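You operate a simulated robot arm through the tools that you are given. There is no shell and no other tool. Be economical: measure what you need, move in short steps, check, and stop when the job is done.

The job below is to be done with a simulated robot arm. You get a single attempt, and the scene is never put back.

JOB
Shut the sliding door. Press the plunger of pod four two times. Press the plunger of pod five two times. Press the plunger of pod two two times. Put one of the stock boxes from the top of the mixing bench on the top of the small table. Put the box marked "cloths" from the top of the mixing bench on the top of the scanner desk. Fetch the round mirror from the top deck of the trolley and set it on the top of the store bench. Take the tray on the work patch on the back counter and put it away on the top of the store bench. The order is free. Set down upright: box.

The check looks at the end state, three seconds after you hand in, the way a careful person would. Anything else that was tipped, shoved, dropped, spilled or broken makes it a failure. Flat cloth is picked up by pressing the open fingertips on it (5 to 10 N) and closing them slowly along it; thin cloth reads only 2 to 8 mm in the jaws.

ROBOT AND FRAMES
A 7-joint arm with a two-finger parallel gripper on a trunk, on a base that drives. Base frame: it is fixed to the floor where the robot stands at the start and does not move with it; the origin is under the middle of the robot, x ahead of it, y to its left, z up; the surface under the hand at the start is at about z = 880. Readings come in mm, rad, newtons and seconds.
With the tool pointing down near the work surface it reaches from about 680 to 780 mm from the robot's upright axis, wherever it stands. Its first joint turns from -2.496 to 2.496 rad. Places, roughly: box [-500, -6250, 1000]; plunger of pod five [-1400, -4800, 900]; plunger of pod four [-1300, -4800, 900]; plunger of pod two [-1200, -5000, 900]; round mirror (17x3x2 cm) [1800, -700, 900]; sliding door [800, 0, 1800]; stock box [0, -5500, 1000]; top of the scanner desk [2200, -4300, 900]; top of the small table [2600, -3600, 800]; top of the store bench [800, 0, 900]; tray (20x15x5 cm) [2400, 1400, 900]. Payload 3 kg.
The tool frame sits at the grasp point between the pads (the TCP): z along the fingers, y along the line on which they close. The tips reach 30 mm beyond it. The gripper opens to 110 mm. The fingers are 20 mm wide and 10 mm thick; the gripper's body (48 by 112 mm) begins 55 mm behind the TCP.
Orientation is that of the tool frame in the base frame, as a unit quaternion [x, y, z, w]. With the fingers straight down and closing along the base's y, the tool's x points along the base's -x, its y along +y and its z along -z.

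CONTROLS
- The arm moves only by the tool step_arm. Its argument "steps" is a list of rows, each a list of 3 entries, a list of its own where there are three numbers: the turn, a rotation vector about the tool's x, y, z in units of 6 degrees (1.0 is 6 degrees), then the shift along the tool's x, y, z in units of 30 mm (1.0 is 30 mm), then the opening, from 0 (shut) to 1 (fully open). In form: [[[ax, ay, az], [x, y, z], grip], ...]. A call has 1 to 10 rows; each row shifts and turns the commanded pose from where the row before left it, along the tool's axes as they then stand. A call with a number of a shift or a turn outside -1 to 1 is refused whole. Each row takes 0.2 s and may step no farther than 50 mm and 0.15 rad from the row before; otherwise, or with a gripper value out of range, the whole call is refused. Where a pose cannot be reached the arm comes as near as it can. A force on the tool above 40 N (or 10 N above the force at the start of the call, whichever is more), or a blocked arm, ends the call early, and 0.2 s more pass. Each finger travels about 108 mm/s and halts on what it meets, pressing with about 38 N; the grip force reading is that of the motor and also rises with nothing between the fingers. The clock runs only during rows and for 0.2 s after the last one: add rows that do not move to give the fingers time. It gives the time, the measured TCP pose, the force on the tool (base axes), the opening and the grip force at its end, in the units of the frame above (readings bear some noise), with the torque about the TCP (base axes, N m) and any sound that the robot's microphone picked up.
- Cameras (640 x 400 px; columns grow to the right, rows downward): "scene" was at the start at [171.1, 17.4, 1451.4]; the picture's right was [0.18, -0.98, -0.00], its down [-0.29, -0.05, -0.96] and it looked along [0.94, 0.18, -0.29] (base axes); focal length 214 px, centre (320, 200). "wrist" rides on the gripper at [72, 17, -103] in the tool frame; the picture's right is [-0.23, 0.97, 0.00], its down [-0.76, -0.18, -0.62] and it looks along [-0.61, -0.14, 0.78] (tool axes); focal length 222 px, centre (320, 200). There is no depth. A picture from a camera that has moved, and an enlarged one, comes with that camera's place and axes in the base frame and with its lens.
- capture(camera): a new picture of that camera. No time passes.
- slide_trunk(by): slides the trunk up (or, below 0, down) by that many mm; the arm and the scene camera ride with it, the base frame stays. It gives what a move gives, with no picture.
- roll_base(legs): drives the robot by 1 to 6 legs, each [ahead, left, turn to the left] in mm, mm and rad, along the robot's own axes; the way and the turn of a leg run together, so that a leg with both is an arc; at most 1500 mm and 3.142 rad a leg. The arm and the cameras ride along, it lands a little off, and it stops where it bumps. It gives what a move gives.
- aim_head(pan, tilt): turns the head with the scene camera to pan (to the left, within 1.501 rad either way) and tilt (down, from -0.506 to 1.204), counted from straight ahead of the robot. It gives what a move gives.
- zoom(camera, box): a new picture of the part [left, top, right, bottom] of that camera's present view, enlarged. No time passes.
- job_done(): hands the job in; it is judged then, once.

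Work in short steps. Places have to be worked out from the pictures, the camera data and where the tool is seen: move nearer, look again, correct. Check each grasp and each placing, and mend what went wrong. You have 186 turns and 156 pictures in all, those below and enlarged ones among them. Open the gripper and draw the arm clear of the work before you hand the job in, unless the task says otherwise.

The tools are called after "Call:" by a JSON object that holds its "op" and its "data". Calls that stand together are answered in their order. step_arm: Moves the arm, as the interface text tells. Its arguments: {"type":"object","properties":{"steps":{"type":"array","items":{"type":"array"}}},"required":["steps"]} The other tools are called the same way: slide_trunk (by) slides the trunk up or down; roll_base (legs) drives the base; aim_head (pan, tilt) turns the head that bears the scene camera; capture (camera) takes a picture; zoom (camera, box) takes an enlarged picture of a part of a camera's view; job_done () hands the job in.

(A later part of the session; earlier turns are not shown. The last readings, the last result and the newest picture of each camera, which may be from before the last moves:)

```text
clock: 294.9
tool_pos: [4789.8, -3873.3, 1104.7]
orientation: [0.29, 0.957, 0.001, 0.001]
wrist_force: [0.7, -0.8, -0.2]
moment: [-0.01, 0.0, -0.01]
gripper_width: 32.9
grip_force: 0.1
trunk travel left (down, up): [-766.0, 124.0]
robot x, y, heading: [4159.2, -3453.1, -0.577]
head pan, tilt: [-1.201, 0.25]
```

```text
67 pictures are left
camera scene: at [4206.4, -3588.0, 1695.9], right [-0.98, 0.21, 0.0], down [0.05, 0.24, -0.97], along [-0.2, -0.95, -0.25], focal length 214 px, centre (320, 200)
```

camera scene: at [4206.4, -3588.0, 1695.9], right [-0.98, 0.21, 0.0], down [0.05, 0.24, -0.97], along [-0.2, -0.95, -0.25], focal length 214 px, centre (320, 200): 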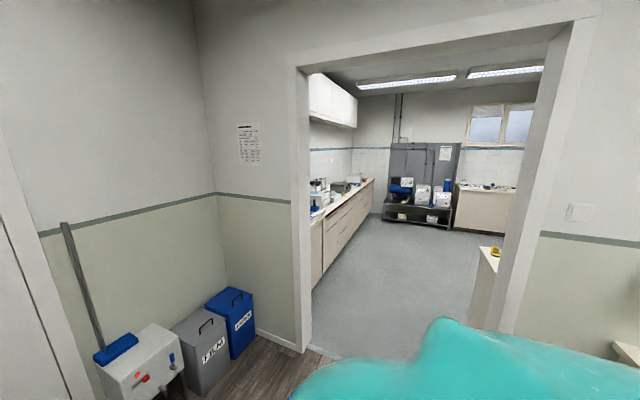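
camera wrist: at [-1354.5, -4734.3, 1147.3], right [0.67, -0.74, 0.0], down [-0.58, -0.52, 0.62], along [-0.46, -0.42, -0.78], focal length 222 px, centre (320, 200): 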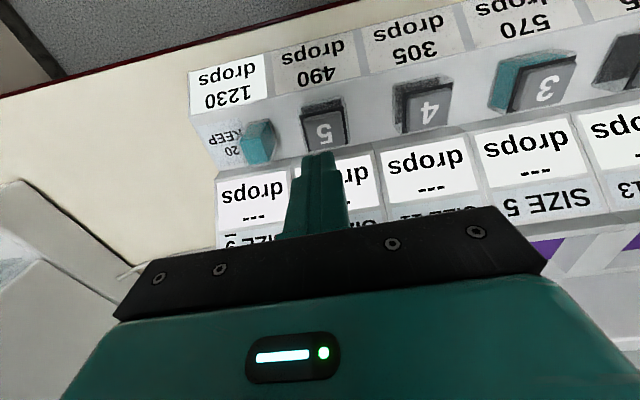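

The doorway spans u≈5060–6245. I move to its middle, turn to face it and drive in.

Call:
{"op": "roll_base", "data": {"legs": [[260, 0, 0], [0, 0, -1.61], [1200, 0, 0], [900, 0, 0]]}}

Call:
{"op": "aim_head", "data": {"pan": -0.6, "tilt": 0.25}}

Call:
{"op": "capture", "data": {"camera": "scene"}}

```text
clock: 310.8
tool_pos: [2692.5, -5926.8, 1104.3]
orientation: [0.896, 0.443, 0.0, 0.001]
wrist_force: [-0.3, -0.2, -0.6]
moment: [0.01, -0.01, -0.02]
gripper_width: 33.0
grip_force: 0.0
trunk travel left (down, up): [-766.0, 124.0]
robot x, y, heading: [3153.8, -5325.5, -2.207]
head pan, tilt: [-1.201, 0.25]
```

```text
clock: 311.8
tool_pos: [2692.0, -5926.2, 1104.0]
orientation: [0.896, 0.443, 0.0, 0.003]
wrist_force: [0.3, 0.0, 0.2]
moment: [-0.03, 0.0, 0.01]
gripper_width: 33.1
grip_force: 0.0
trunk travel left (down, up): [-766.0, 124.0]
robot x, y, heading: [3152.7, -5323.9, -2.214]
head pan, tilt: [-0.6, 0.25]
```

```text
66 pictures are left
camera scene: at [3015.6, -5419.4, 1695.9], right [-0.32, 0.95, 0.0], down [0.23, 0.08, -0.97], along [-0.92, -0.31, -0.25], focal length 214 px, centre (320, 200)
```

scene: 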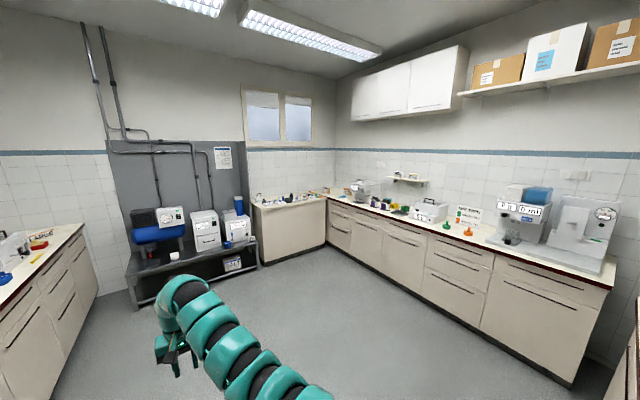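

The long counter on the right is the mixing bench. I zoom along it for the boxes.

Call:
{"op": "zoom", "data": {"camera": "scene", "box": [310, 160, 480, 266]}}

Call:
{"op": "aim_head", "data": {"pan": -1.4, "tilt": 0.35}}

Call:
{"op": "capture", "data": {"camera": "scene"}}

```text
3.76 times, centred on (395, 213) of scene
camera zoom: at [3015.6, -5419.4, 1695.9], right [-0.32, 0.95, 0.0], down [0.23, 0.08, -0.97], along [-0.92, -0.31, -0.25], focal length 807 px, centre (38, 151)
```

zoom: 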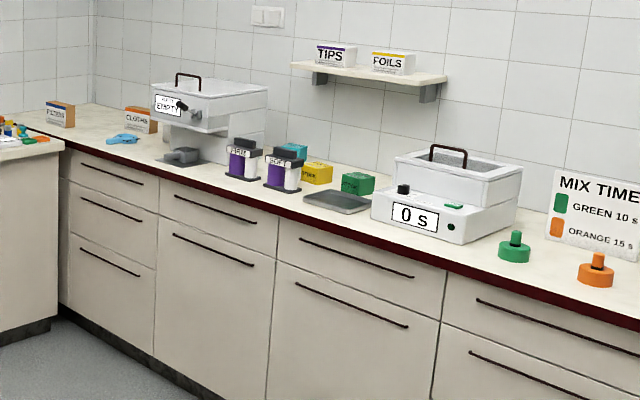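

```text
clock: 312.9
tool_pos: [2693.2, -5927.6, 1105.0]
orientation: [0.897, 0.443, 0.0, 0.002]
wrist_force: [-1.0, -1.0, 0.5]
moment: [0.01, 0.01, 0.02]
gripper_width: 33.2
grip_force: 0.1
trunk travel left (down, up): [-766.0, 124.0]
robot x, y, heading: [3153.5, -5324.8, -2.21]
head pan, tilt: [-1.4, 0.351]
```

```text
64 pictures are left
camera scene: at [3021.0, -5347.2, 1686.4], right [0.45, 0.89, 0.0], down [0.31, -0.16, -0.94], along [-0.84, 0.43, -0.34], focal length 214 px, centre (320, 200)
```

scene: 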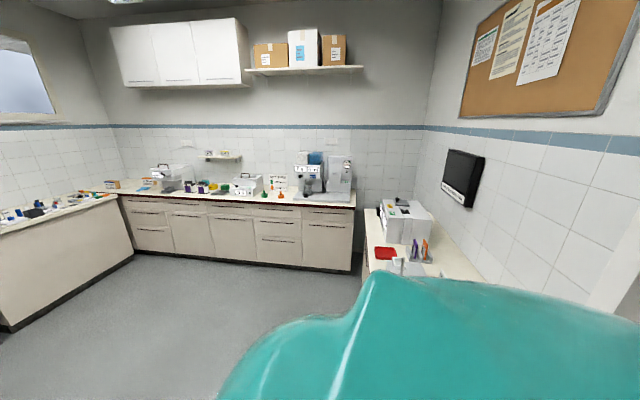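

Stock boxes (teal, yellow, green) at about (150..235,-5230..-5360) and the "CLOTHS" box near (-500,-6120) are on the mixing bench. I drive further in and face the bench.

Call:
{"op": "slide_trunk", "data": {"by": 100}}

Call:
{"op": "roll_base", "data": {"legs": [[1100, 0, 0], [0, 0, -1.55], [1250, 550, 0]]}}

Call:
{"op": "aim_head", "data": {"pan": 0.0, "tilt": 0.5}}

Call:
{"op": "capture", "data": {"camera": "scene"}}

```text
clock: 314.3
tool_pos: [2692.5, -5926.4, 1203.4]
orientation: [0.897, 0.443, 0.0, 0.001]
wrist_force: [-0.6, -0.3, -0.4]
moment: [0.0, -0.01, 0.0]
gripper_width: 33.0
grip_force: 0.1
trunk travel left (down, up): [-866.0, 24.0]
robot x, y, heading: [3151.3, -5324.3, -2.214]
head pan, tilt: [-1.4, 0.351]
```

```text
clock: 330.1
tool_pos: [572.5, -5423.0, 1204.5]
orientation: [0.944, -0.33, 0.0, 0.002]
wrist_force: [-0.3, -0.1, 0.0]
moment: [0.0, -0.03, 0.0]
gripper_width: 32.9
grip_force: 0.1
trunk travel left (down, up): [-866.0, 24.0]
robot x, y, heading: [1163.8, -5896.8, 2.476]
head pan, tilt: [-1.4, 0.351]
```

```text
clock: 331.6
tool_pos: [572.8, -5423.7, 1204.8]
orientation: [0.944, -0.331, -0.001, 0.001]
wrist_force: [0.6, 0.5, 0.0]
moment: [-0.01, -0.01, 0.04]
gripper_width: 33.2
grip_force: 0.1
trunk travel left (down, up): [-866.0, 24.0]
robot x, y, heading: [1165.9, -5893.6, 2.474]
head pan, tilt: [0.0, 0.499]
```

```text
63 pictures are left
camera scene: at [1028.5, -5790.6, 1772.7], right [0.62, 0.79, 0.0], down [0.38, -0.3, -0.88], along [-0.69, 0.54, -0.48], focal length 214 px, centre (320, 200)
```

scene: 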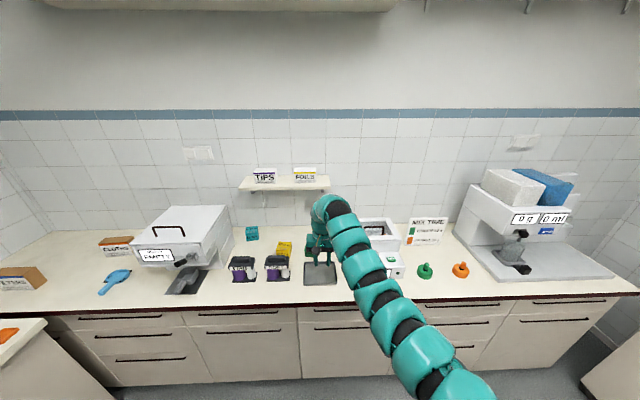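

Zoom on the stock boxes and the cloths box.

Call:
{"op": "zoom", "data": {"camera": "scene", "box": [220, 200, 380, 300]}}

Call:
{"op": "zoom", "data": {"camera": "scene", "box": [0, 200, 200, 325]}}

```text
4.00 times, centred on (300, 250) of scene
camera zoom: at [1028.5, -5790.6, 1772.7], right [0.62, 0.79, 0.0], down [0.38, -0.3, -0.88], along [-0.69, 0.54, -0.48], focal length 858 px, centre (400, 0)
```

zoom: 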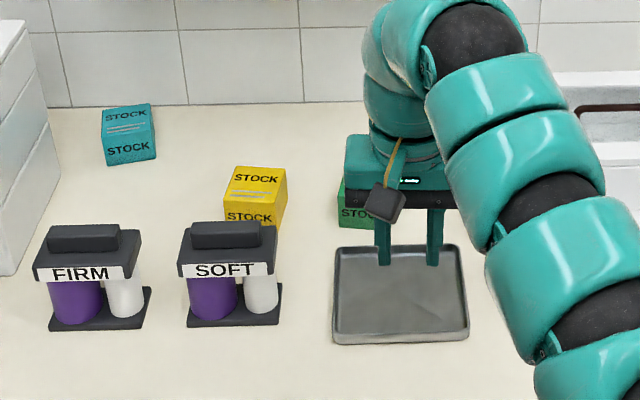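

```text
3.20 times, centred on (100, 262) of scene
camera zoom: at [1028.5, -5790.6, 1772.7], right [0.62, 0.79, 0.0], down [0.38, -0.3, -0.88], along [-0.69, 0.54, -0.48], focal length 686 px, centre (1024, 0)
```

zoom: 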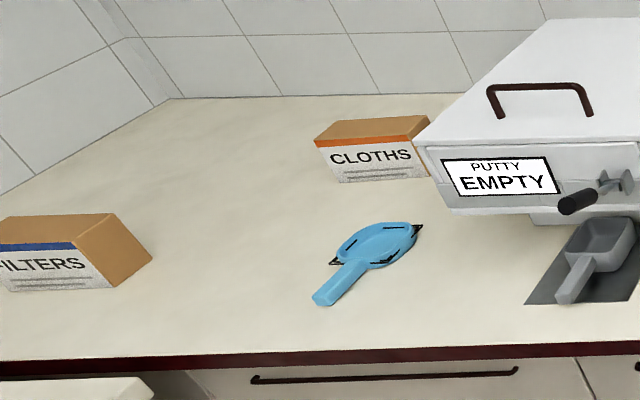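

Yellow stock box at ≈(130,-5362), free for a top-down grasp. I roll 223 left and 380 forward to bring the hand above it.

Call:
{"op": "roll_base", "data": {"legs": [[0, 223, 0.02], [375, 0, 0]]}}

Call:
{"op": "capture", "data": {"camera": "wrist"}}

```text
clock: 335.3
tool_pos: [128.0, -5390.6, 1204.4]
orientation: [0.947, -0.32, 0.0, 0.002]
wrist_force: [0.7, -0.5, -0.9]
moment: [0.03, -0.01, 0.01]
gripper_width: 33.0
grip_force: 0.1
trunk travel left (down, up): [-866.0, 24.0]
robot x, y, heading: [730.7, -5851.9, 2.501]
head pan, tilt: [0.0, 0.499]
```

```text
60 pictures are left
camera wrist: at [175.3, -5448.6, 1307.1], right [-0.77, -0.64, 0.0], down [-0.5, 0.61, 0.62], along [-0.4, 0.48, -0.78], focal length 222 px, centre (320, 200)
```

wrist: 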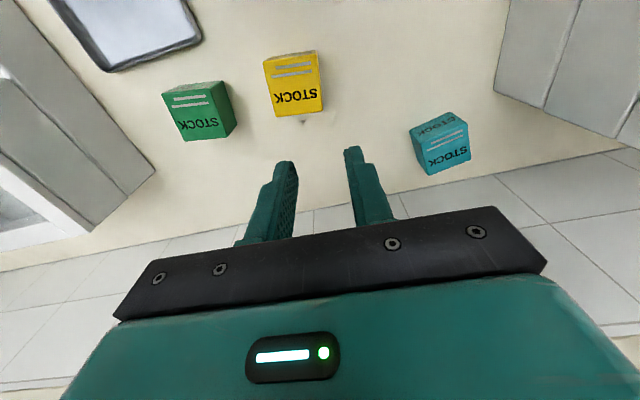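

Combining both cameras: yellow box top at z≈966, centre ≈(161,-5374), ~65 mm cube aligned with the hand. I open the gripper, shift, and lower the trunk.

Call:
{"op": "step_arm", "data": {"steps": [[[0, 0, 0], [0.27, -0.55, 0], 0.9], [[0, 0, 0], [0.27, -0.55, 0], 0.9], [[0, 0, 0], [0, 0, 0], 0.9]]}}

Call:
{"op": "slide_trunk", "data": {"by": -140}}

Call:
{"op": "capture", "data": {"camera": "wrist"}}

```text
clock: 336.1
tool_pos: [160.5, -5376.6, 1205.7]
orientation: [0.947, -0.32, -0.001, 0.001]
wrist_force: [0.7, -0.5, -0.2]
moment: [0.0, 0.01, 0.0]
gripper_width: 99.0
grip_force: 0.1
trunk travel left (down, up): [-866.0, 24.0]
robot x, y, heading: [729.1, -5855.2, 2.5]
head pan, tilt: [0.0, 0.499]
```

```text
clock: 337.8
tool_pos: [161.4, -5375.7, 1064.7]
orientation: [0.947, -0.32, -0.001, 0.001]
wrist_force: [-1.3, 0.7, 0.4]
moment: [0.03, -0.02, 0.0]
gripper_width: 99.0
grip_force: 0.1
trunk travel left (down, up): [-726.0, 164.0]
robot x, y, heading: [732.8, -5850.8, 2.497]
head pan, tilt: [0.0, 0.499]
```

```text
59 pictures are left
camera wrist: at [208.2, -5432.7, 1168.5], right [-0.77, -0.64, 0.0], down [-0.5, 0.61, 0.62], along [-0.4, 0.48, -0.78], focal length 222 px, centre (320, 200)
```

wrist: 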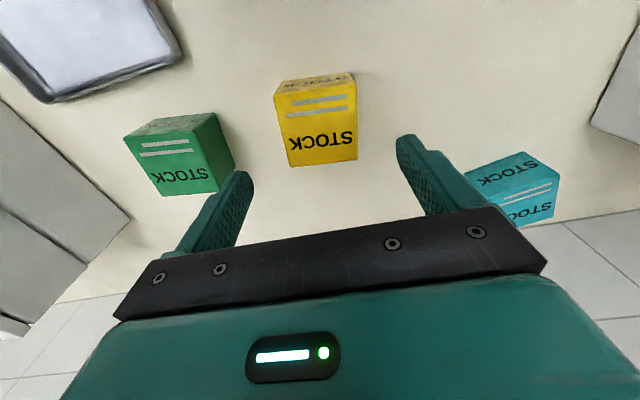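

The box is exactly under the TCP, with clearance to the green box. I descend 118 mm and close.

Call:
{"op": "step_arm", "data": {"steps": [[[0, 0, 0], [0, 0, 1], 0.9], [[0, 0, 0], [0, 0, 1], 0.9], [[0, 0, 0], [0, 0, 1], 0.9], [[0, 0, 0], [0, 0, 0.9], 0.9], [[0, 0, 0], [0, 0, 0], 0.7], [[0, 0, 0], [0, 0, 0], 0.5], [[0, 0, 0], [0, 0, 0], 0.3], [[0, 0, 0], [0, 0, 0], 0.3]]}}

Call:
{"op": "capture", "data": {"camera": "wrist"}}

```text
clock: 339.6
tool_pos: [160.3, -5375.8, 950.1]
orientation: [0.947, -0.321, -0.001, 0.002]
wrist_force: [-0.3, 1.2, 0.3]
moment: [0.13, 0.04, 0.01]
gripper_width: 76.4
grip_force: 37.5
trunk travel left (down, up): [-726.0, 164.0]
robot x, y, heading: [731.1, -5854.3, 2.502]
head pan, tilt: [0.0, 0.499]
```

```text
58 pictures are left
camera wrist: at [207.2, -5432.6, 1052.4], right [-0.77, -0.64, 0.0], down [-0.5, 0.61, 0.62], along [-0.4, 0.48, -0.78], focal length 222 px, centre (320, 200)
```

wrist: 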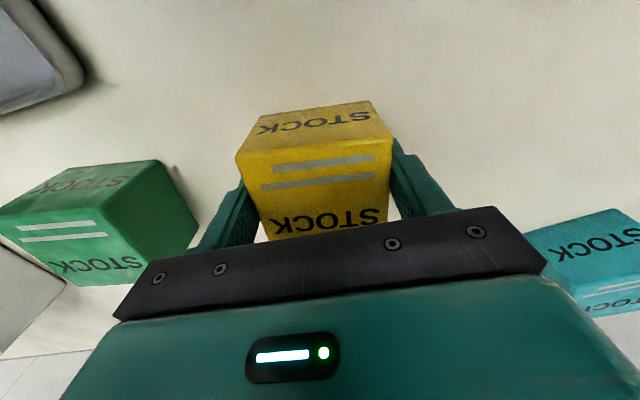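

Gripped at 76 mm. I lift and check.

Call:
{"op": "step_arm", "data": {"steps": [[[0, 0, 0], [0, 0, -0.5], 0.3], [[0, 0, 0], [0, 0, -1], 0.3], [[0, 0, 0], [0, 0, -1], 0.3], [[0, 0, 0], [0, 0, -1], 0.3]]}}

Call:
{"op": "slide_trunk", "data": {"by": 140}}

Call:
{"op": "capture", "data": {"camera": "wrist"}}

```text
clock: 340.6
tool_pos: [161.3, -5377.5, 1054.4]
orientation: [0.947, -0.32, -0.001, 0.002]
wrist_force: [0.3, -0.3, -1.7]
moment: [-0.03, -0.03, -0.03]
gripper_width: 76.4
grip_force: 37.8
trunk travel left (down, up): [-726.0, 164.0]
robot x, y, heading: [731.5, -5853.8, 2.5]
head pan, tilt: [0.0, 0.499]
```

```text
clock: 342.2
tool_pos: [161.3, -5377.6, 1194.0]
orientation: [0.947, -0.32, 0.0, 0.002]
wrist_force: [0.4, -0.5, -1.6]
moment: [-0.02, -0.03, -0.01]
gripper_width: 76.6
grip_force: 37.7
trunk travel left (down, up): [-866.0, 24.0]
robot x, y, heading: [729.8, -5852.3, 2.498]
head pan, tilt: [0.0, 0.499]
```

```text
57 pictures are left
camera wrist: at [208.5, -5433.5, 1296.8], right [-0.77, -0.64, 0.0], down [-0.5, 0.61, 0.62], along [-0.4, 0.48, -0.78], focal length 222 px, centre (320, 200)
```

wrist: 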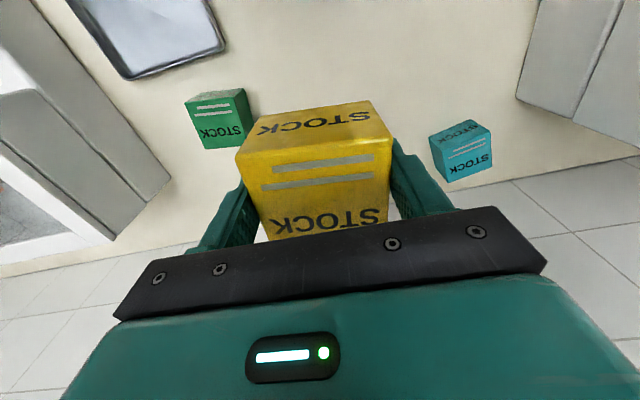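

Box held well. I back off, turn toward the doorway direction and reverse out into the corridor.

Call:
{"op": "roll_base", "data": {"legs": [[-600, 0, 0], [-1050, -774, 0], [0, 0, 1.59], [-1100, 0, 0], [-1100, 0, 0]]}}

Call:
{"op": "aim_head", "data": {"pan": -0.9, "tilt": 0.35}}

Call:
{"op": "capture", "data": {"camera": "scene"}}

```text
clock: 366.2
tool_pos: [3288.8, -4913.4, 1194.1]
orientation: [0.885, 0.466, 0.001, 0.001]
wrist_force: [-0.5, -0.3, -1.2]
moment: [0.03, -0.02, -0.01]
gripper_width: 75.6
grip_force: 38.5
trunk travel left (down, up): [-866.0, 24.0]
robot x, y, heading: [3730.6, -4321.3, -2.159]
head pan, tilt: [0.0, 0.499]
```

```text
clock: 367.4
tool_pos: [3288.4, -4913.3, 1193.6]
orientation: [0.885, 0.466, 0.0, 0.001]
wrist_force: [0.3, 0.8, -1.6]
moment: [0.03, 0.0, 0.0]
gripper_width: 75.1
grip_force: 37.4
trunk travel left (down, up): [-866.0, 24.0]
robot x, y, heading: [3732.8, -4322.9, -2.162]
head pan, tilt: [-0.901, 0.351]
```

```text
56 pictures are left
camera scene: at [3595.4, -4395.6, 1786.4], right [-0.08, 1.0, 0.0], down [0.34, 0.03, -0.94], along [-0.94, -0.08, -0.34], focal length 214 px, centre (320, 200)
```

scene: 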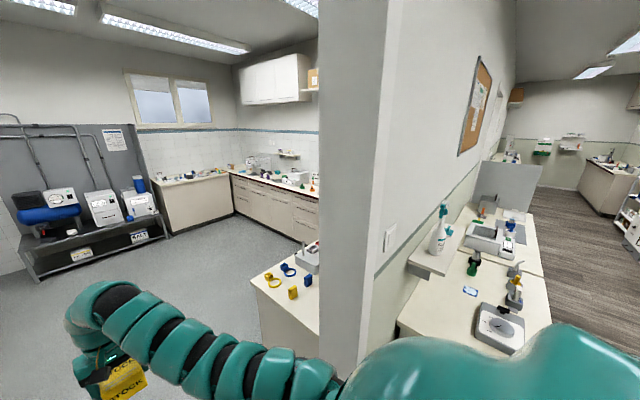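

Small table (u 3500–4430) is visible in the corridor. I reverse farther and slide right to stand in front of it.

Call:
{"op": "roll_base", "data": {"legs": [[-1000, 0, -0.03], [0, -1300, 0]]}}

Call:
{"op": "aim_head", "data": {"pan": -0.1, "tilt": 0.6}}

Call:
{"op": "capture", "data": {"camera": "scene"}}

```text
clock: 378.9
tool_pos: [2758.6, -3332.4, 1193.1]
orientation: [0.884, 0.468, 0.001, 0.002]
wrist_force: [-0.4, 0.4, -2.4]
moment: [0.02, 0.02, 0.0]
gripper_width: 74.9
grip_force: 38.1
trunk travel left (down, up): [-866.0, 24.0]
robot x, y, heading: [3201.3, -2737.2, -2.155]
head pan, tilt: [-0.901, 0.351]
```

```text
clock: 380.1
tool_pos: [2757.7, -3331.7, 1194.4]
orientation: [0.884, 0.468, 0.001, 0.002]
wrist_force: [0.3, -0.5, -1.3]
moment: [-0.03, 0.0, 0.0]
gripper_width: 74.9
grip_force: 38.2
trunk travel left (down, up): [-866.0, 24.0]
robot x, y, heading: [3199.8, -2733.0, -2.153]
head pan, tilt: [-0.099, 0.6]
```

```text
55 pictures are left
camera scene: at [3099.8, -2872.4, 1763.6], right [-0.77, 0.63, 0.0], down [0.36, 0.44, -0.83], along [-0.52, -0.64, -0.56], focal length 214 px, centre (320, 200)
```

scene: 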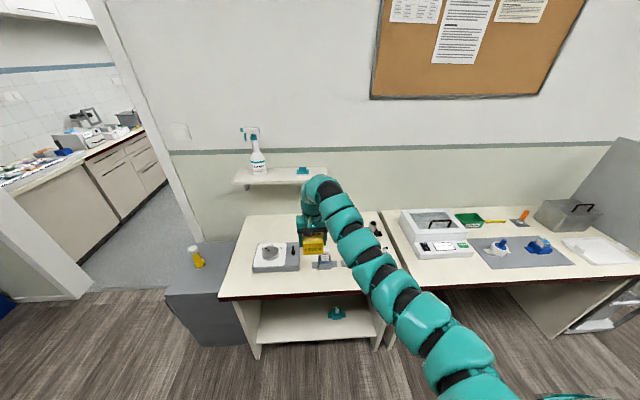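

Zoom on the small table to choose a free spot.

Call:
{"op": "zoom", "data": {"camera": "scene", "box": [210, 200, 410, 325]}}

Call:
{"op": "capture", "data": {"camera": "wrist"}}

```text
3.20 times, centred on (310, 262) of scene
camera zoom: at [3099.8, -2872.4, 1763.6], right [-0.77, 0.63, 0.0], down [0.36, 0.44, -0.83], along [-0.52, -0.64, -0.56], focal length 686 px, centre (352, 0)
```

zoom: 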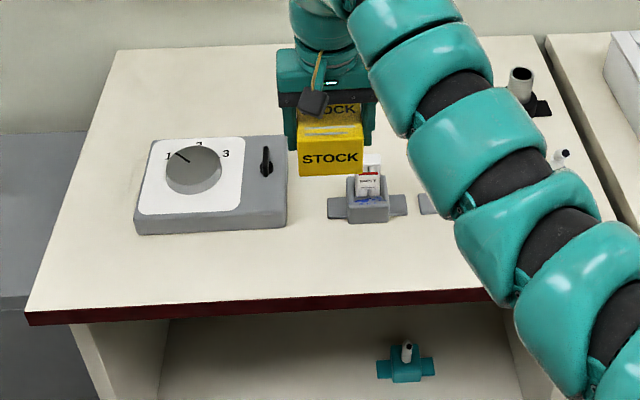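

```text
53 pictures are left
camera wrist: at [2812.6, -3280.5, 1297.0], right [0.68, -0.74, 0.0], down [-0.58, -0.53, 0.62], along [-0.46, -0.42, -0.78], focal length 222 px, centre (320, 200)
```

wrist: 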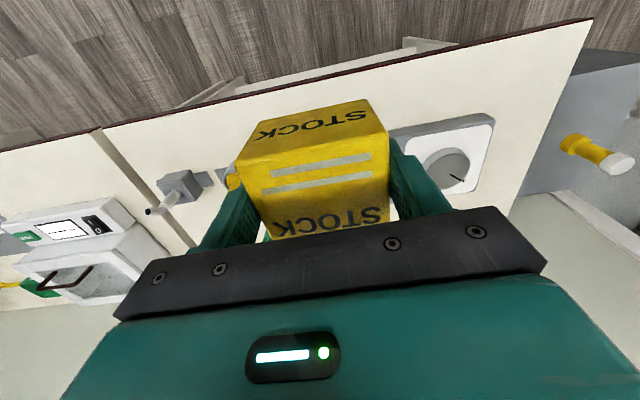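

Front strip before the dial unit is free: target (2728,-3425). I roll 94 forward, 26 left, then lower the trunk.

Call:
{"op": "roll_base", "data": {"legs": [[94, 26, 0]]}}

Call:
{"op": "slide_trunk", "data": {"by": -230}}

Call:
{"op": "capture", "data": {"camera": "wrist"}}

Call:
{"op": "capture", "data": {"camera": "scene"}}

```text
clock: 381.2
tool_pos: [2728.5, -3424.2, 1193.7]
orientation: [0.884, 0.468, 0.001, 0.002]
wrist_force: [0.0, -0.4, -2.7]
moment: [0.02, 0.0, 0.01]
gripper_width: 74.7
grip_force: 38.0
trunk travel left (down, up): [-866.0, 24.0]
robot x, y, heading: [3169.6, -2827.5, -2.154]
head pan, tilt: [-0.099, 0.6]
```

```text
clock: 383.6
tool_pos: [2728.7, -3424.2, 964.3]
orientation: [0.884, 0.468, 0.001, 0.002]
wrist_force: [0.7, -0.1, -2.7]
moment: [0.02, 0.01, -0.04]
gripper_width: 75.2
grip_force: 38.2
trunk travel left (down, up): [-636.0, 254.0]
robot x, y, heading: [3173.2, -2830.2, -2.152]
head pan, tilt: [-0.099, 0.6]
```

```text
52 pictures are left
camera wrist: at [2783.6, -3372.6, 1067.1], right [0.68, -0.73, 0.0], down [-0.58, -0.53, 0.62], along [-0.46, -0.42, -0.78], focal length 222 px, centre (320, 200)
```

wrist: 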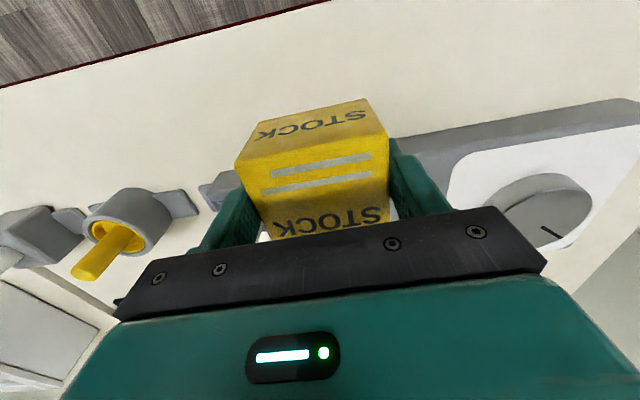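

```text
51 pictures are left
camera scene: at [3070.7, -2964.4, 1533.7], right [-0.77, 0.63, 0.0], down [0.36, 0.44, -0.82], along [-0.52, -0.64, -0.57], focal length 214 px, centre (320, 200)
```

scene: 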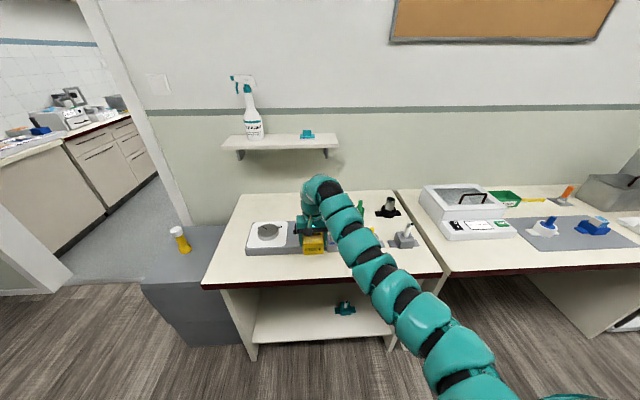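

The dial unit's front is at v≈-1240, so I pull the box 24 mm toward me to centre it in the strip, then lower.

Call:
{"op": "step_arm", "data": {"steps": [[[0, 0, 0], [0.8, 0, 0], 0.3], [[0, 0, 0], [0, 0, 0.9], 0.3], [[0, 0, 0], [0, 0, 0.9], 0.3], [[0, 0, 0], [0, 0, 0.7], 0.3]]}}

Call:
{"op": "capture", "data": {"camera": "wrist"}}

Call:
{"op": "zoom", "data": {"camera": "scene", "box": [230, 180, 390, 300]}}

```text
clock: 384.6
tool_pos: [2742.9, -3403.7, 894.6]
orientation: [0.883, 0.469, -0.003, 0.004]
wrist_force: [-1.7, -2.1, 38.1]
moment: [0.01, 0.42, -0.23]
gripper_width: 74.9
grip_force: 38.1
trunk travel left (down, up): [-636.0, 254.0]
robot x, y, heading: [3172.2, -2830.5, -2.164]
head pan, tilt: [-0.099, 0.6]
```

```text
50 pictures are left
camera wrist: at [2798.1, -3351.8, 996.7], right [0.68, -0.74, 0.01], down [-0.57, -0.52, 0.63], along [-0.46, -0.43, -0.78], focal length 222 px, centre (320, 200)
```

wrist: 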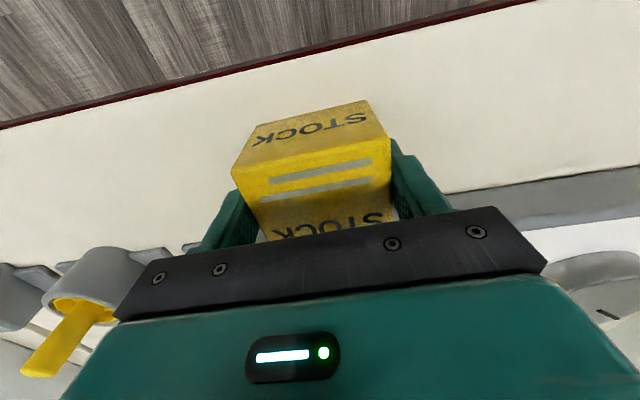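

```text
3.33 times, centred on (310, 240) of scene
camera zoom: at [3073.4, -2960.9, 1535.2], right [-0.77, 0.63, 0.0], down [0.36, 0.44, -0.83], along [-0.52, -0.64, -0.56], focal length 715 px, centre (353, 67)
```

zoom: 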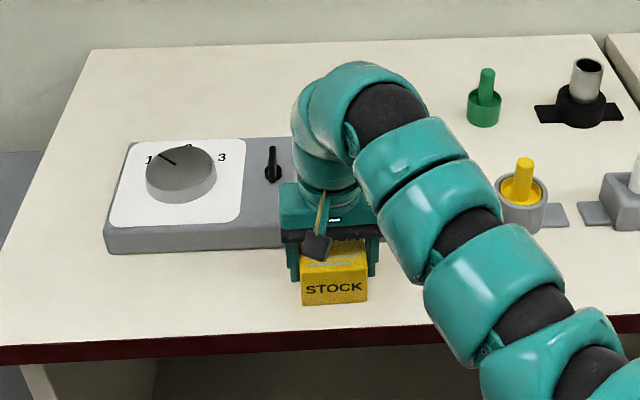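

The box is already on the table (38 N push, so table ≈ z 835). I relieve the push, open and lift away.

Call:
{"op": "step_arm", "data": {"steps": [[[0, 0, 0], [0, 0, -0.15], 0.3], [[0, 0, 0], [0, 0, 0], 0.3]]}}

Call:
{"op": "step_arm", "data": {"steps": [[[0, 0, 0], [0, 0, 0], 0.75], [[0, 0, 0], [0, 0, 0], 0.85], [[0, 0, 0], [0, 0, 0], 0.85], [[0, 0, 0], [0, 0, -0.7], 0.85], [[0, 0, 0], [0, 0, -1], 0.85], [[0, 0, 0], [0, 0, -1], 0.85], [[0, 0, 0], [0, 0, -1], 0.85]]}}

Call:
{"op": "capture", "data": {"camera": "wrist"}}

```text
clock: 385.2
tool_pos: [2743.9, -3404.5, 894.4]
orientation: [0.884, 0.468, 0.001, 0.002]
wrist_force: [-2.0, -5.4, 12.8]
moment: [-0.56, 0.76, 0.11]
gripper_width: 75.0
grip_force: 38.0
trunk travel left (down, up): [-636.0, 254.0]
robot x, y, heading: [3173.3, -2826.2, -2.155]
head pan, tilt: [-0.099, 0.6]
```

```text
clock: 386.8
tool_pos: [2743.1, -3404.0, 1006.9]
orientation: [0.884, 0.468, 0.0, 0.002]
wrist_force: [-0.6, 0.8, -0.2]
moment: [-0.03, 0.03, -0.04]
gripper_width: 93.5
grip_force: 0.0
trunk travel left (down, up): [-636.0, 254.0]
robot x, y, heading: [3170.3, -2830.5, -2.152]
head pan, tilt: [-0.099, 0.6]
```

```text
48 pictures are left
camera wrist: at [2796.7, -3352.1, 1108.9], right [0.68, -0.73, 0.0], down [-0.58, -0.53, 0.62], along [-0.46, -0.43, -0.78], focal length 222 px, centre (320, 200)
```

wrist: 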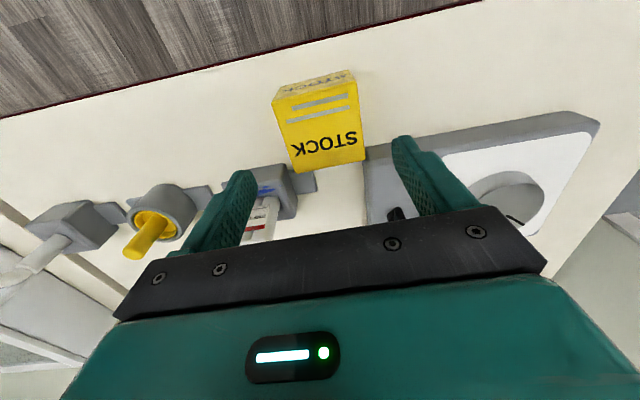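

Yellow box stands upright and free on the small table. I raise the trunk and return to the mixing room for the cloths box.

Call:
{"op": "slide_trunk", "data": {"by": 200}}

Call:
{"op": "roll_base", "data": {"legs": [[-200, 0, 0], [0, 1425, 0], [0, 0, -0.035], [1300, 0, 0], [1300, 0, 0], [500, 0, 0]]}}

Call:
{"op": "aim_head", "data": {"pan": -0.9, "tilt": 0.3}}

Call:
{"op": "capture", "data": {"camera": "scene"}}

```text
clock: 389.0
tool_pos: [2742.8, -3404.0, 1204.7]
orientation: [0.884, 0.468, 0.001, 0.001]
wrist_force: [-0.9, 0.4, 0.2]
moment: [-0.01, -0.01, -0.04]
gripper_width: 93.5
grip_force: 0.0
trunk travel left (down, up): [-836.0, 54.0]
robot x, y, heading: [3172.2, -2828.8, -2.156]
head pan, tilt: [-0.099, 0.6]
```

```text
clock: 412.5
tool_pos: [2104.0, -6465.1, 1204.0]
orientation: [0.903, 0.429, 0.0, 0.002]
wrist_force: [0.5, 0.2, 0.2]
moment: [0.02, 0.03, -0.01]
gripper_width: 93.5
grip_force: 0.0
trunk travel left (down, up): [-836.0, 54.0]
robot x, y, heading: [2584.3, -5930.6, -2.25]
head pan, tilt: [-0.099, 0.6]
```

```text
clock: 413.7
tool_pos: [2104.3, -6465.4, 1205.6]
orientation: [0.903, 0.43, 0.0, 0.001]
wrist_force: [0.2, -0.3, -0.3]
moment: [0.0, -0.01, -0.03]
gripper_width: 93.3
grip_force: 0.1
trunk travel left (down, up): [-836.0, 54.0]
robot x, y, heading: [2582.0, -5931.7, -2.239]
head pan, tilt: [-0.901, 0.3]
```

```text
47 pictures are left
camera scene: at [2438.0, -5992.4, 1761.1], right [0.0, 1.0, 0.0], down [0.3, 0.0, -0.96], along [-0.96, 0.0, -0.3], focal length 214 px, centre (320, 200)
```

scene: 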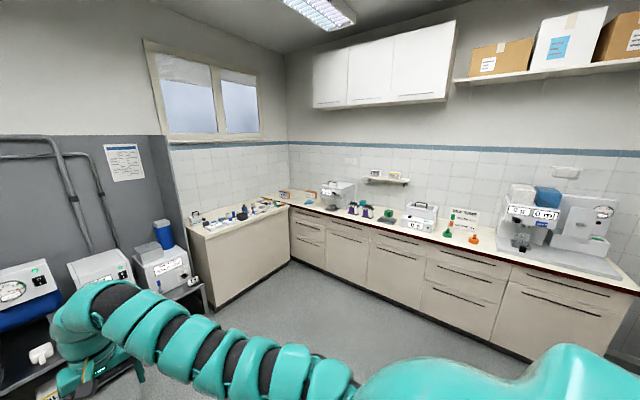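

The mixing bench's side bench limits where I can stand; cloths box is at about u 3185, v -5245. I raise the trunk, turn to face the bench and drive to a stand-off position.

Call:
{"op": "slide_trunk", "data": {"by": 50}}

Call:
{"op": "roll_base", "data": {"legs": [[0, 0, -1.524], [700, 820, 0], [500, 820, 0]]}}

Call:
{"op": "aim_head", "data": {"pan": 0.2, "tilt": 0.55}}

Call:
{"op": "capture", "data": {"camera": "scene"}}

```text
clock: 414.6
tool_pos: [2103.9, -6465.6, 1256.8]
orientation: [0.903, 0.429, 0.001, 0.002]
wrist_force: [0.1, 0.7, -0.2]
moment: [0.03, -0.02, 0.02]
gripper_width: 93.4
grip_force: 0.0
trunk travel left (down, up): [-886.0, 4.0]
robot x, y, heading: [2582.3, -5931.7, -2.243]
head pan, tilt: [-0.901, 0.3]
```

```text
clock: 428.3
tool_pos: [128.4, -6100.3, 1255.7]
orientation: [0.949, -0.314, 0.0, 0.001]
wrist_force: [-0.3, 0.3, -0.8]
moment: [0.01, -0.03, -0.03]
gripper_width: 93.6
grip_force: 0.0
trunk travel left (down, up): [-886.0, 4.0]
robot x, y, heading: [683.3, -6553.1, 2.51]
head pan, tilt: [-0.901, 0.3]
```

```text
clock: 429.6
tool_pos: [128.1, -6100.1, 1255.0]
orientation: [0.95, -0.314, -0.001, 0.001]
wrist_force: [0.5, 0.0, -0.5]
moment: [0.03, 0.02, -0.05]
gripper_width: 93.4
grip_force: 0.0
trunk travel left (down, up): [-886.0, 4.0]
robot x, y, heading: [683.2, -6556.1, 2.514]
head pan, tilt: [0.201, 0.55]
```

```text
46 pictures are left
camera scene: at [535.5, -6468.8, 1788.2], right [0.42, 0.91, 0.0], down [0.48, -0.22, -0.85], along [-0.78, 0.35, -0.52], focal length 214 px, centre (320, 200)
```

scene: 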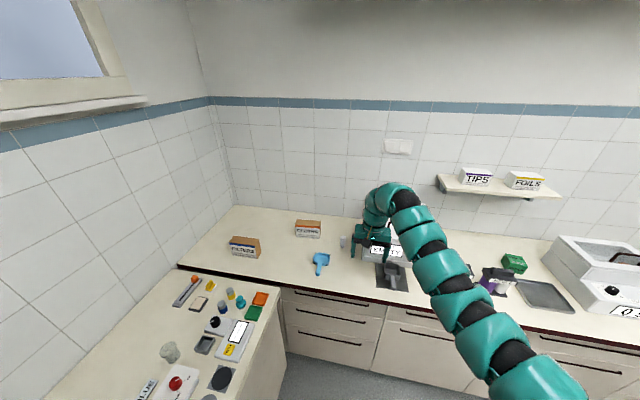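

Zoom on the cloths box for position and size.

Call:
{"op": "zoom", "data": {"camera": "scene", "box": [270, 205, 370, 285]}}

```text
5.00 times, centred on (320, 245) of scene
camera zoom: at [535.5, -6468.8, 1788.2], right [0.42, 0.91, 0.0], down [0.48, -0.22, -0.85], along [-0.78, 0.35, -0.52], focal length 1072 px, centre (320, -25)
```

zoom: 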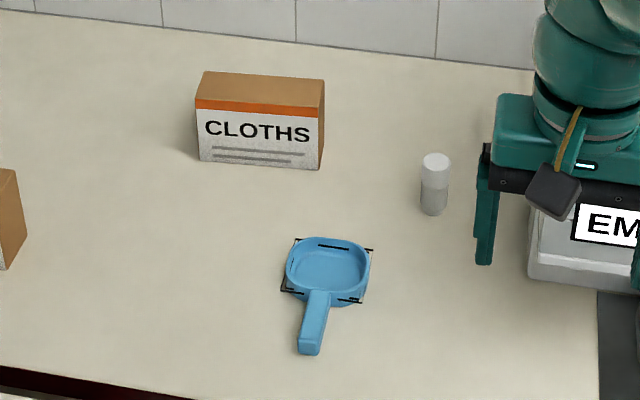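

Box is ≈149×72×85 mm, centre ≈(-460,-6105), top z 975, long side along the wall. I swing the hand left and turn it to close across the 72 mm depth.

Call:
{"op": "step_arm", "data": {"steps": [[[0, 0, 0], [0, 1, 0], 0.9], [[0, 0, 0], [0, 1, 0], 0.9], [[0, 0, 0], [0, 1, 0], 0.9], [[0, 0, 0], [0, 1, 0], 0.9], [[0, 0, 0], [0, 1, 0], 0.9], [[0, 0, 0], [0, 1, 0], 0.9], [[0, 0, 0], [0, 1, 0], 0.9], [[0, 0, 0], [0, 1, 0], 0.9], [[0, 0, 0], [0, 1, 0], 0.9], [[0, 0, 0], [0, 1, 0], 0.9]]}}

Call:
{"op": "step_arm", "data": {"steps": [[[0, 0, 1], [0, 0, 0], 0.9], [[0, 0, 1], [0, 0, 0], 0.9], [[0, 0, 1], [0, 0, 0], 0.9], [[0, 0, 1], [0, 0, 0], 0.9], [[0, 0, 1], [0, 0, 0], 0.9], [[0, 0, 1], [0, 0, 0], 0.9], [[0, 0, 1], [0, 0, 0], 0.9], [[0, 0, 1], [0, 0, 0], 0.9], [[0, 0, 1], [0, 0, 0], 0.9], [[0, 0, 1], [0, 0, 0], 0.9]]}}

Call:
{"op": "step_arm", "data": {"steps": [[[0, 0, 1], [0, 0, 0], 0.9], [[0, 0, 1], [0, 0, 0], 0.9], [[0, 0, 1], [0, 0, 0], 0.9], [[0, 0, 0.9], [0, 0, 0], 0.9]]}}

```text
clock: 431.9
tool_pos: [1.8, -6348.2, 1252.5]
orientation: [0.949, -0.314, -0.001, 0.002]
wrist_force: [0.3, -0.3, -0.5]
moment: [-0.05, 0.05, -0.02]
gripper_width: 99.1
grip_force: 0.0
out of reach, approached as far as the arm can: row 8, 9, 10
trunk travel left (down, up): [-886.0, 4.0]
robot x, y, heading: [680.5, -6555.1, 2.519]
head pan, tilt: [0.201, 0.55]
```

```text
clock: 434.1
tool_pos: [1.5, -6350.6, 1251.8]
orientation: [-0.665, 0.747, 0.001, -0.002]
wrist_force: [0.5, 1.4, 0.4]
moment: [0.0, 0.01, -0.02]
gripper_width: 98.8
grip_force: 0.1
trunk travel left (down, up): [-886.0, 4.0]
robot x, y, heading: [683.4, -6551.2, 2.516]
head pan, tilt: [0.201, 0.55]
```

```text
clock: 435.1
tool_pos: [1.6, -6350.5, 1250.5]
orientation: [-0.499, 0.866, -0.001, -0.003]
wrist_force: [0.4, 0.1, 0.4]
moment: [0.01, -0.01, 0.0]
gripper_width: 99.1
grip_force: 0.0
trunk travel left (down, up): [-886.0, 4.0]
robot x, y, heading: [681.2, -6552.0, 2.518]
head pan, tilt: [0.201, 0.55]
```

Hand orientation is right. I extend the arm a bit, then drive 473 forward and 45 left so the hand comes above the box.

Call:
{"op": "step_arm", "data": {"steps": [[[0, 0, 0], [0.4, 0.75, 0], 0.9], [[0, 0, 0], [0.4, 0.75, 0], 0.9]]}}

Call:
{"op": "roll_base", "data": {"legs": [[0, 45, 0], [473, 0, 0]]}}

Call:
{"op": "capture", "data": {"camera": "wrist"}}

Call:
{"op": "capture", "data": {"camera": "scene"}}

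```text
clock: 435.6
tool_pos: [0.8, -6350.8, 1251.2]
orientation: [-0.5, 0.866, -0.001, -0.003]
wrist_force: [-0.1, -0.3, -0.5]
moment: [-0.01, 0.02, 0.02]
gripper_width: 98.9
grip_force: 0.2
out of reach, approached as far as the arm can: row 1, 2
trunk travel left (down, up): [-886.0, 4.0]
robot x, y, heading: [684.4, -6554.8, 2.513]
head pan, tilt: [0.201, 0.55]
```

```text
clock: 438.9
tool_pos: [-405.5, -6115.3, 1250.5]
orientation: [-0.502, 0.865, -0.001, -0.002]
wrist_force: [0.0, -0.2, -1.0]
moment: [0.0, 0.01, -0.06]
gripper_width: 99.1
grip_force: 0.1
trunk travel left (down, up): [-886.0, 4.0]
robot x, y, heading: [276.6, -6312.8, 2.518]
head pan, tilt: [0.201, 0.55]
```

```text
44 pictures are left
camera wrist: at [-456.9, -6169.6, 1353.4], right [-0.73, 0.68, 0.0], down [0.53, 0.57, 0.62], along [0.42, 0.45, -0.78], focal length 222 px, centre (320, 200)
```

wrist: 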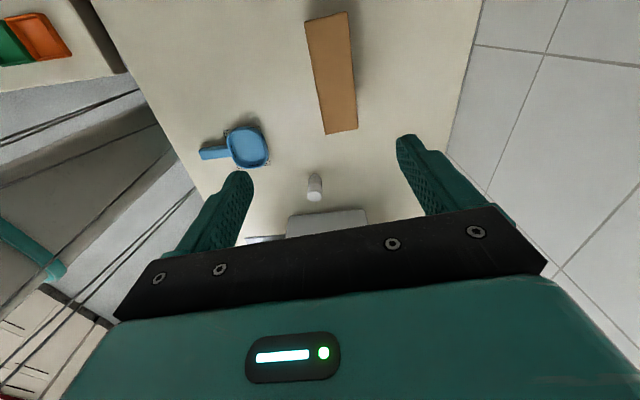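

```text
43 pictures are left
camera scene: at [128.6, -6231.5, 1788.1], right [0.41, 0.91, 0.0], down [0.48, -0.21, -0.85], along [-0.78, 0.35, -0.52], focal length 214 px, centre (320, 200)
```

scene: 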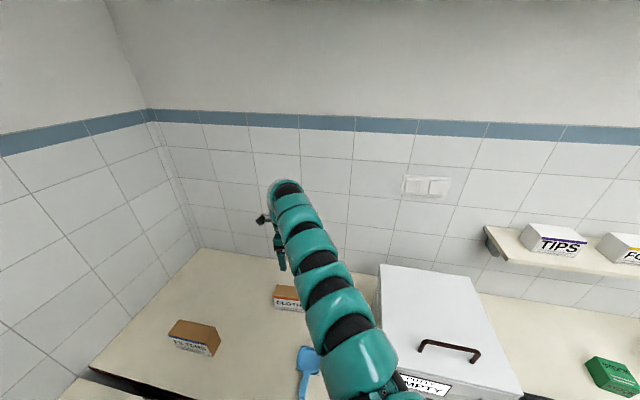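

Both cameras agree if the top is at z≈1000: centre ≈(-430,-6113). I adjust the base 23 forward/10 left, lower the trunk 150 and look.

Call:
{"op": "roll_base", "data": {"legs": [[23, 10, 0]]}}

Call:
{"op": "slide_trunk", "data": {"by": -150}}

Call:
{"op": "capture", "data": {"camera": "wrist"}}

```text
clock: 439.8
tool_pos: [-430.0, -6110.9, 1251.1]
orientation: [-0.502, 0.865, 0.0, -0.002]
wrist_force: [0.0, 0.2, 0.2]
moment: [0.02, -0.02, 0.06]
gripper_width: 99.4
grip_force: 0.0
trunk travel left (down, up): [-886.0, 4.0]
robot x, y, heading: [253.7, -6308.9, 2.517]
head pan, tilt: [0.201, 0.55]
```

```text
clock: 441.5
tool_pos: [-429.9, -6110.8, 1099.7]
orientation: [-0.502, 0.865, -0.001, -0.002]
wrist_force: [0.3, -0.3, 0.5]
moment: [0.02, -0.01, -0.01]
gripper_width: 99.0
grip_force: 0.2
trunk travel left (down, up): [-736.0, 154.0]
robot x, y, heading: [253.8, -6308.4, 2.517]
head pan, tilt: [0.201, 0.55]
```

```text
42 pictures are left
camera wrist: at [-480.7, -6164.8, 1203.7], right [-0.73, 0.68, 0.0], down [0.53, 0.57, 0.62], along [0.42, 0.46, -0.78], focal length 222 px, centre (320, 200)
```

wrist: 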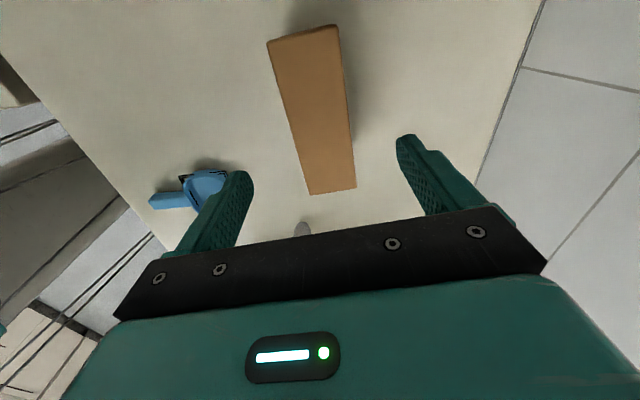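

The box is centred under the hand (146×54 mm). I turn 2°, descend to z≈972 and close.

Call:
{"op": "step_arm", "data": {"steps": [[[0, 0, 0.4], [0, 0, 1], 0.9], [[0, 0, 0], [0, 0, 1], 0.9], [[0, 0, 0], [0, 0, 1], 0.9], [[0, 0, 0], [0, 0, 1], 0.9], [[0, 0, 0], [0, 0, 0.25], 0.9], [[0, 0, 0], [0, 0, 0], 0.6], [[0, 0, 0], [0, 0, 0], 0.4], [[0, 0, 0], [0, 0, 0], 0.2], [[0, 0, 0], [0, 0, 0], 0.2]]}}

Call:
{"op": "capture", "data": {"camera": "wrist"}}

```text
clock: 443.5
tool_pos: [-425.8, -6112.0, 975.7]
orientation: [-0.485, 0.875, -0.001, -0.002]
wrist_force: [0.5, 0.7, 0.6]
moment: [-0.08, -0.12, -0.09]
gripper_width: 55.9
grip_force: 38.1
out of reach, approached as far as the arm can: row 4
trunk travel left (down, up): [-736.0, 154.0]
robot x, y, heading: [251.0, -6314.6, 2.515]
head pan, tilt: [0.201, 0.55]
```

```text
41 pictures are left
camera wrist: at [-478.8, -6163.4, 1078.3], right [-0.7, 0.71, 0.0], down [0.56, 0.55, 0.62], along [0.44, 0.44, -0.78], focal length 222 px, centre (320, 200)
```

wrist: 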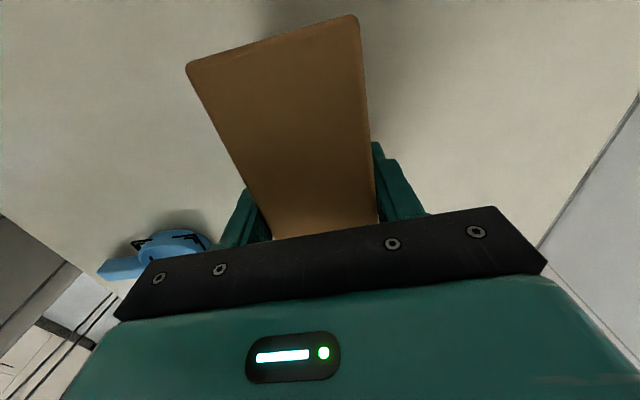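

Gripped at 56 mm. I lift slowly and raise the trunk.

Call:
{"op": "step_arm", "data": {"steps": [[[0, 0, 0], [0, 0, -0.5], 0.2], [[0, 0, 0], [0, 0, -0.8], 0.2], [[0, 0, 0], [0, 0, -1], 0.2], [[0, 0, 0], [0, 0, -1], 0.2]]}}

Call:
{"op": "slide_trunk", "data": {"by": 150}}

Call:
{"op": "capture", "data": {"camera": "wrist"}}

```text
clock: 444.5
tool_pos: [-425.6, -6112.1, 1071.6]
orientation: [-0.484, 0.875, 0.001, -0.001]
wrist_force: [0.4, -0.1, -5.2]
moment: [-0.02, 0.01, 0.01]
gripper_width: 55.5
grip_force: 38.1
trunk travel left (down, up): [-736.0, 154.0]
robot x, y, heading: [252.0, -6308.7, 2.523]
head pan, tilt: [0.201, 0.55]
```

```text
clock: 446.3
tool_pos: [-426.0, -6109.6, 1219.8]
orientation: [-0.484, 0.875, -0.001, -0.001]
wrist_force: [-0.5, 0.0, -4.9]
moment: [0.02, -0.03, 0.03]
gripper_width: 56.2
grip_force: 38.5
trunk travel left (down, up): [-886.0, 4.0]
robot x, y, heading: [254.6, -6312.5, 2.519]
head pan, tilt: [0.201, 0.55]
```

```text
40 pictures are left
camera wrist: at [-478.8, -6161.8, 1324.2], right [-0.7, 0.71, 0.0], down [0.56, 0.55, 0.62], along [0.44, 0.44, -0.78], focal length 222 px, centre (320, 200)
```

wrist: 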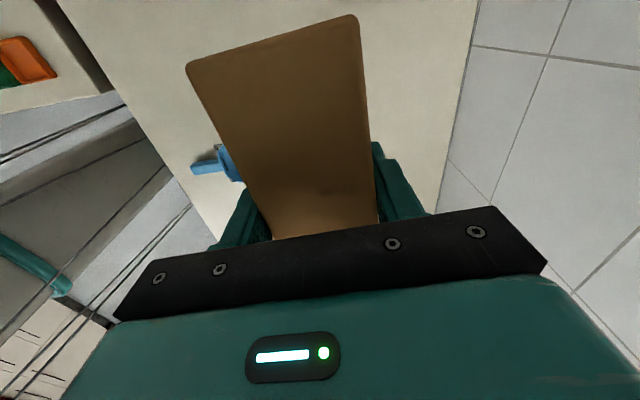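

Box held securely (≈0.5 kg). I back off, move away from the side bench, and turn toward the scanner desk.

Call:
{"op": "roll_base", "data": {"legs": [[-600, 0, 0], [0, -700, 0], [0, 0, -1.57]]}}

Call:
{"op": "aim_head", "data": {"pan": -0.1, "tilt": 0.45}}

Call:
{"op": "capture", "data": {"camera": "scene"}}

```text
clock: 456.7
tool_pos: [1289.6, -5405.1, 1220.9]
orientation: [0.259, 0.966, 0.0, -0.002]
wrist_force: [0.2, 0.2, -4.4]
moment: [0.0, 0.01, -0.02]
gripper_width: 55.6
grip_force: 37.9
trunk travel left (down, up): [-886.0, 4.0]
robot x, y, heading: [1115.8, -6091.0, 0.981]
head pan, tilt: [0.201, 0.55]
```

```text
clock: 457.5
tool_pos: [1288.8, -5404.4, 1221.3]
orientation: [0.26, 0.966, 0.0, -0.002]
wrist_force: [-0.6, -0.1, -5.0]
moment: [0.03, 0.02, -0.02]
gripper_width: 55.8
grip_force: 38.0
trunk travel left (down, up): [-886.0, 4.0]
robot x, y, heading: [1114.9, -6088.5, 0.978]
head pan, tilt: [-0.099, 0.45]
```

```text
39 pictures are left
camera scene: at [1215.8, -5951.1, 1797.1], right [0.77, -0.63, 0.0], down [-0.28, -0.34, -0.9], along [0.57, 0.7, -0.44], focal length 214 px, centre (320, 200)
```

scene: 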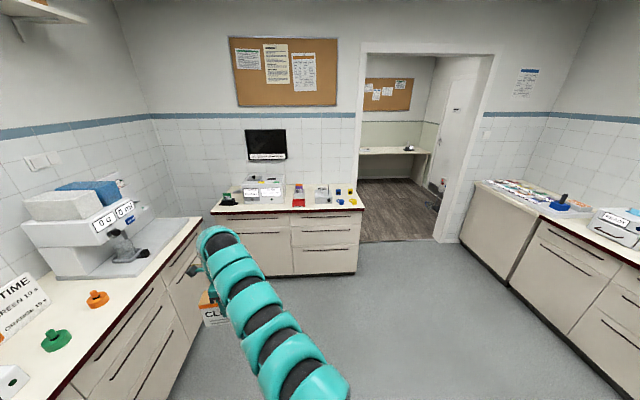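

Zoom on the scanner desk to find free space.

Call:
{"op": "zoom", "data": {"camera": "scene", "box": [200, 165, 380, 280]}}

```text
3.48 times, centred on (290, 222) of scene
camera zoom: at [1215.8, -5951.1, 1797.1], right [0.77, -0.63, 0.0], down [-0.28, -0.34, -0.9], along [0.57, 0.7, -0.44], focal length 746 px, centre (424, 122)
```

zoom: 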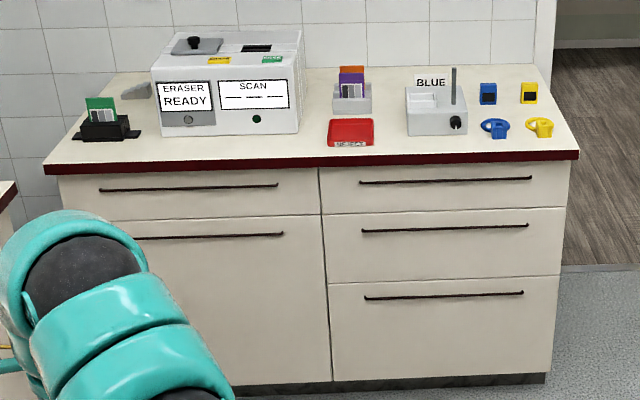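

A 144 mm deep free strip lies in front of the scanner; target (1964,-4385), long side parallel to the edge. I align the heading and drive 1000 mm nearer.

Call:
{"op": "roll_base", "data": {"legs": [[0, 0, -0.09], [950, 0, 0]]}}

Call:
{"op": "aim_head", "data": {"pan": 0.15, "tilt": 0.6}}

Call:
{"op": "capture", "data": {"camera": "scene"}}

```text
clock: 462.9
tool_pos: [1928.6, -4697.7, 1221.3]
orientation: [0.3, 0.954, 0.001, -0.002]
wrist_force: [0.7, -0.7, -4.6]
moment: [0.02, 0.01, 0.02]
gripper_width: 55.6
grip_force: 38.0
trunk travel left (down, up): [-886.0, 4.0]
robot x, y, heading: [1694.6, -5367.4, 0.903]
head pan, tilt: [-0.099, 0.45]
```

```text
clock: 463.6
tool_pos: [1926.4, -4697.7, 1221.8]
orientation: [0.301, 0.954, 0.001, -0.002]
wrist_force: [-0.4, 0.4, -4.5]
moment: [0.04, -0.04, 0.06]
gripper_width: 56.0
grip_force: 37.5
trunk travel left (down, up): [-886.0, 4.0]
robot x, y, heading: [1693.1, -5368.4, 0.9]
head pan, tilt: [0.15, 0.6]
```

```text
37 pictures are left
camera scene: at [1788.3, -5225.9, 1783.6], right [0.87, -0.5, 0.0], down [-0.28, -0.49, -0.83], along [0.41, 0.71, -0.56], focal length 214 px, centre (320, 200)
```

scene: 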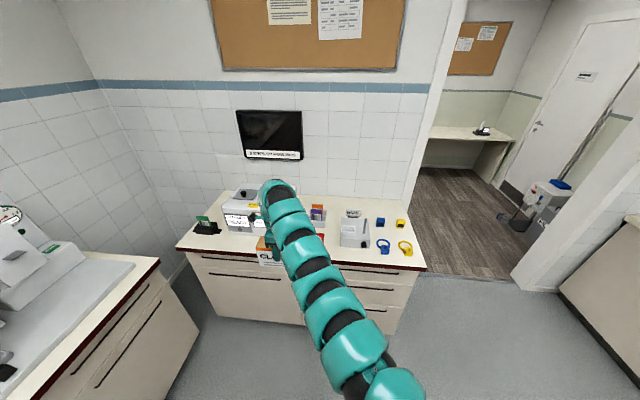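

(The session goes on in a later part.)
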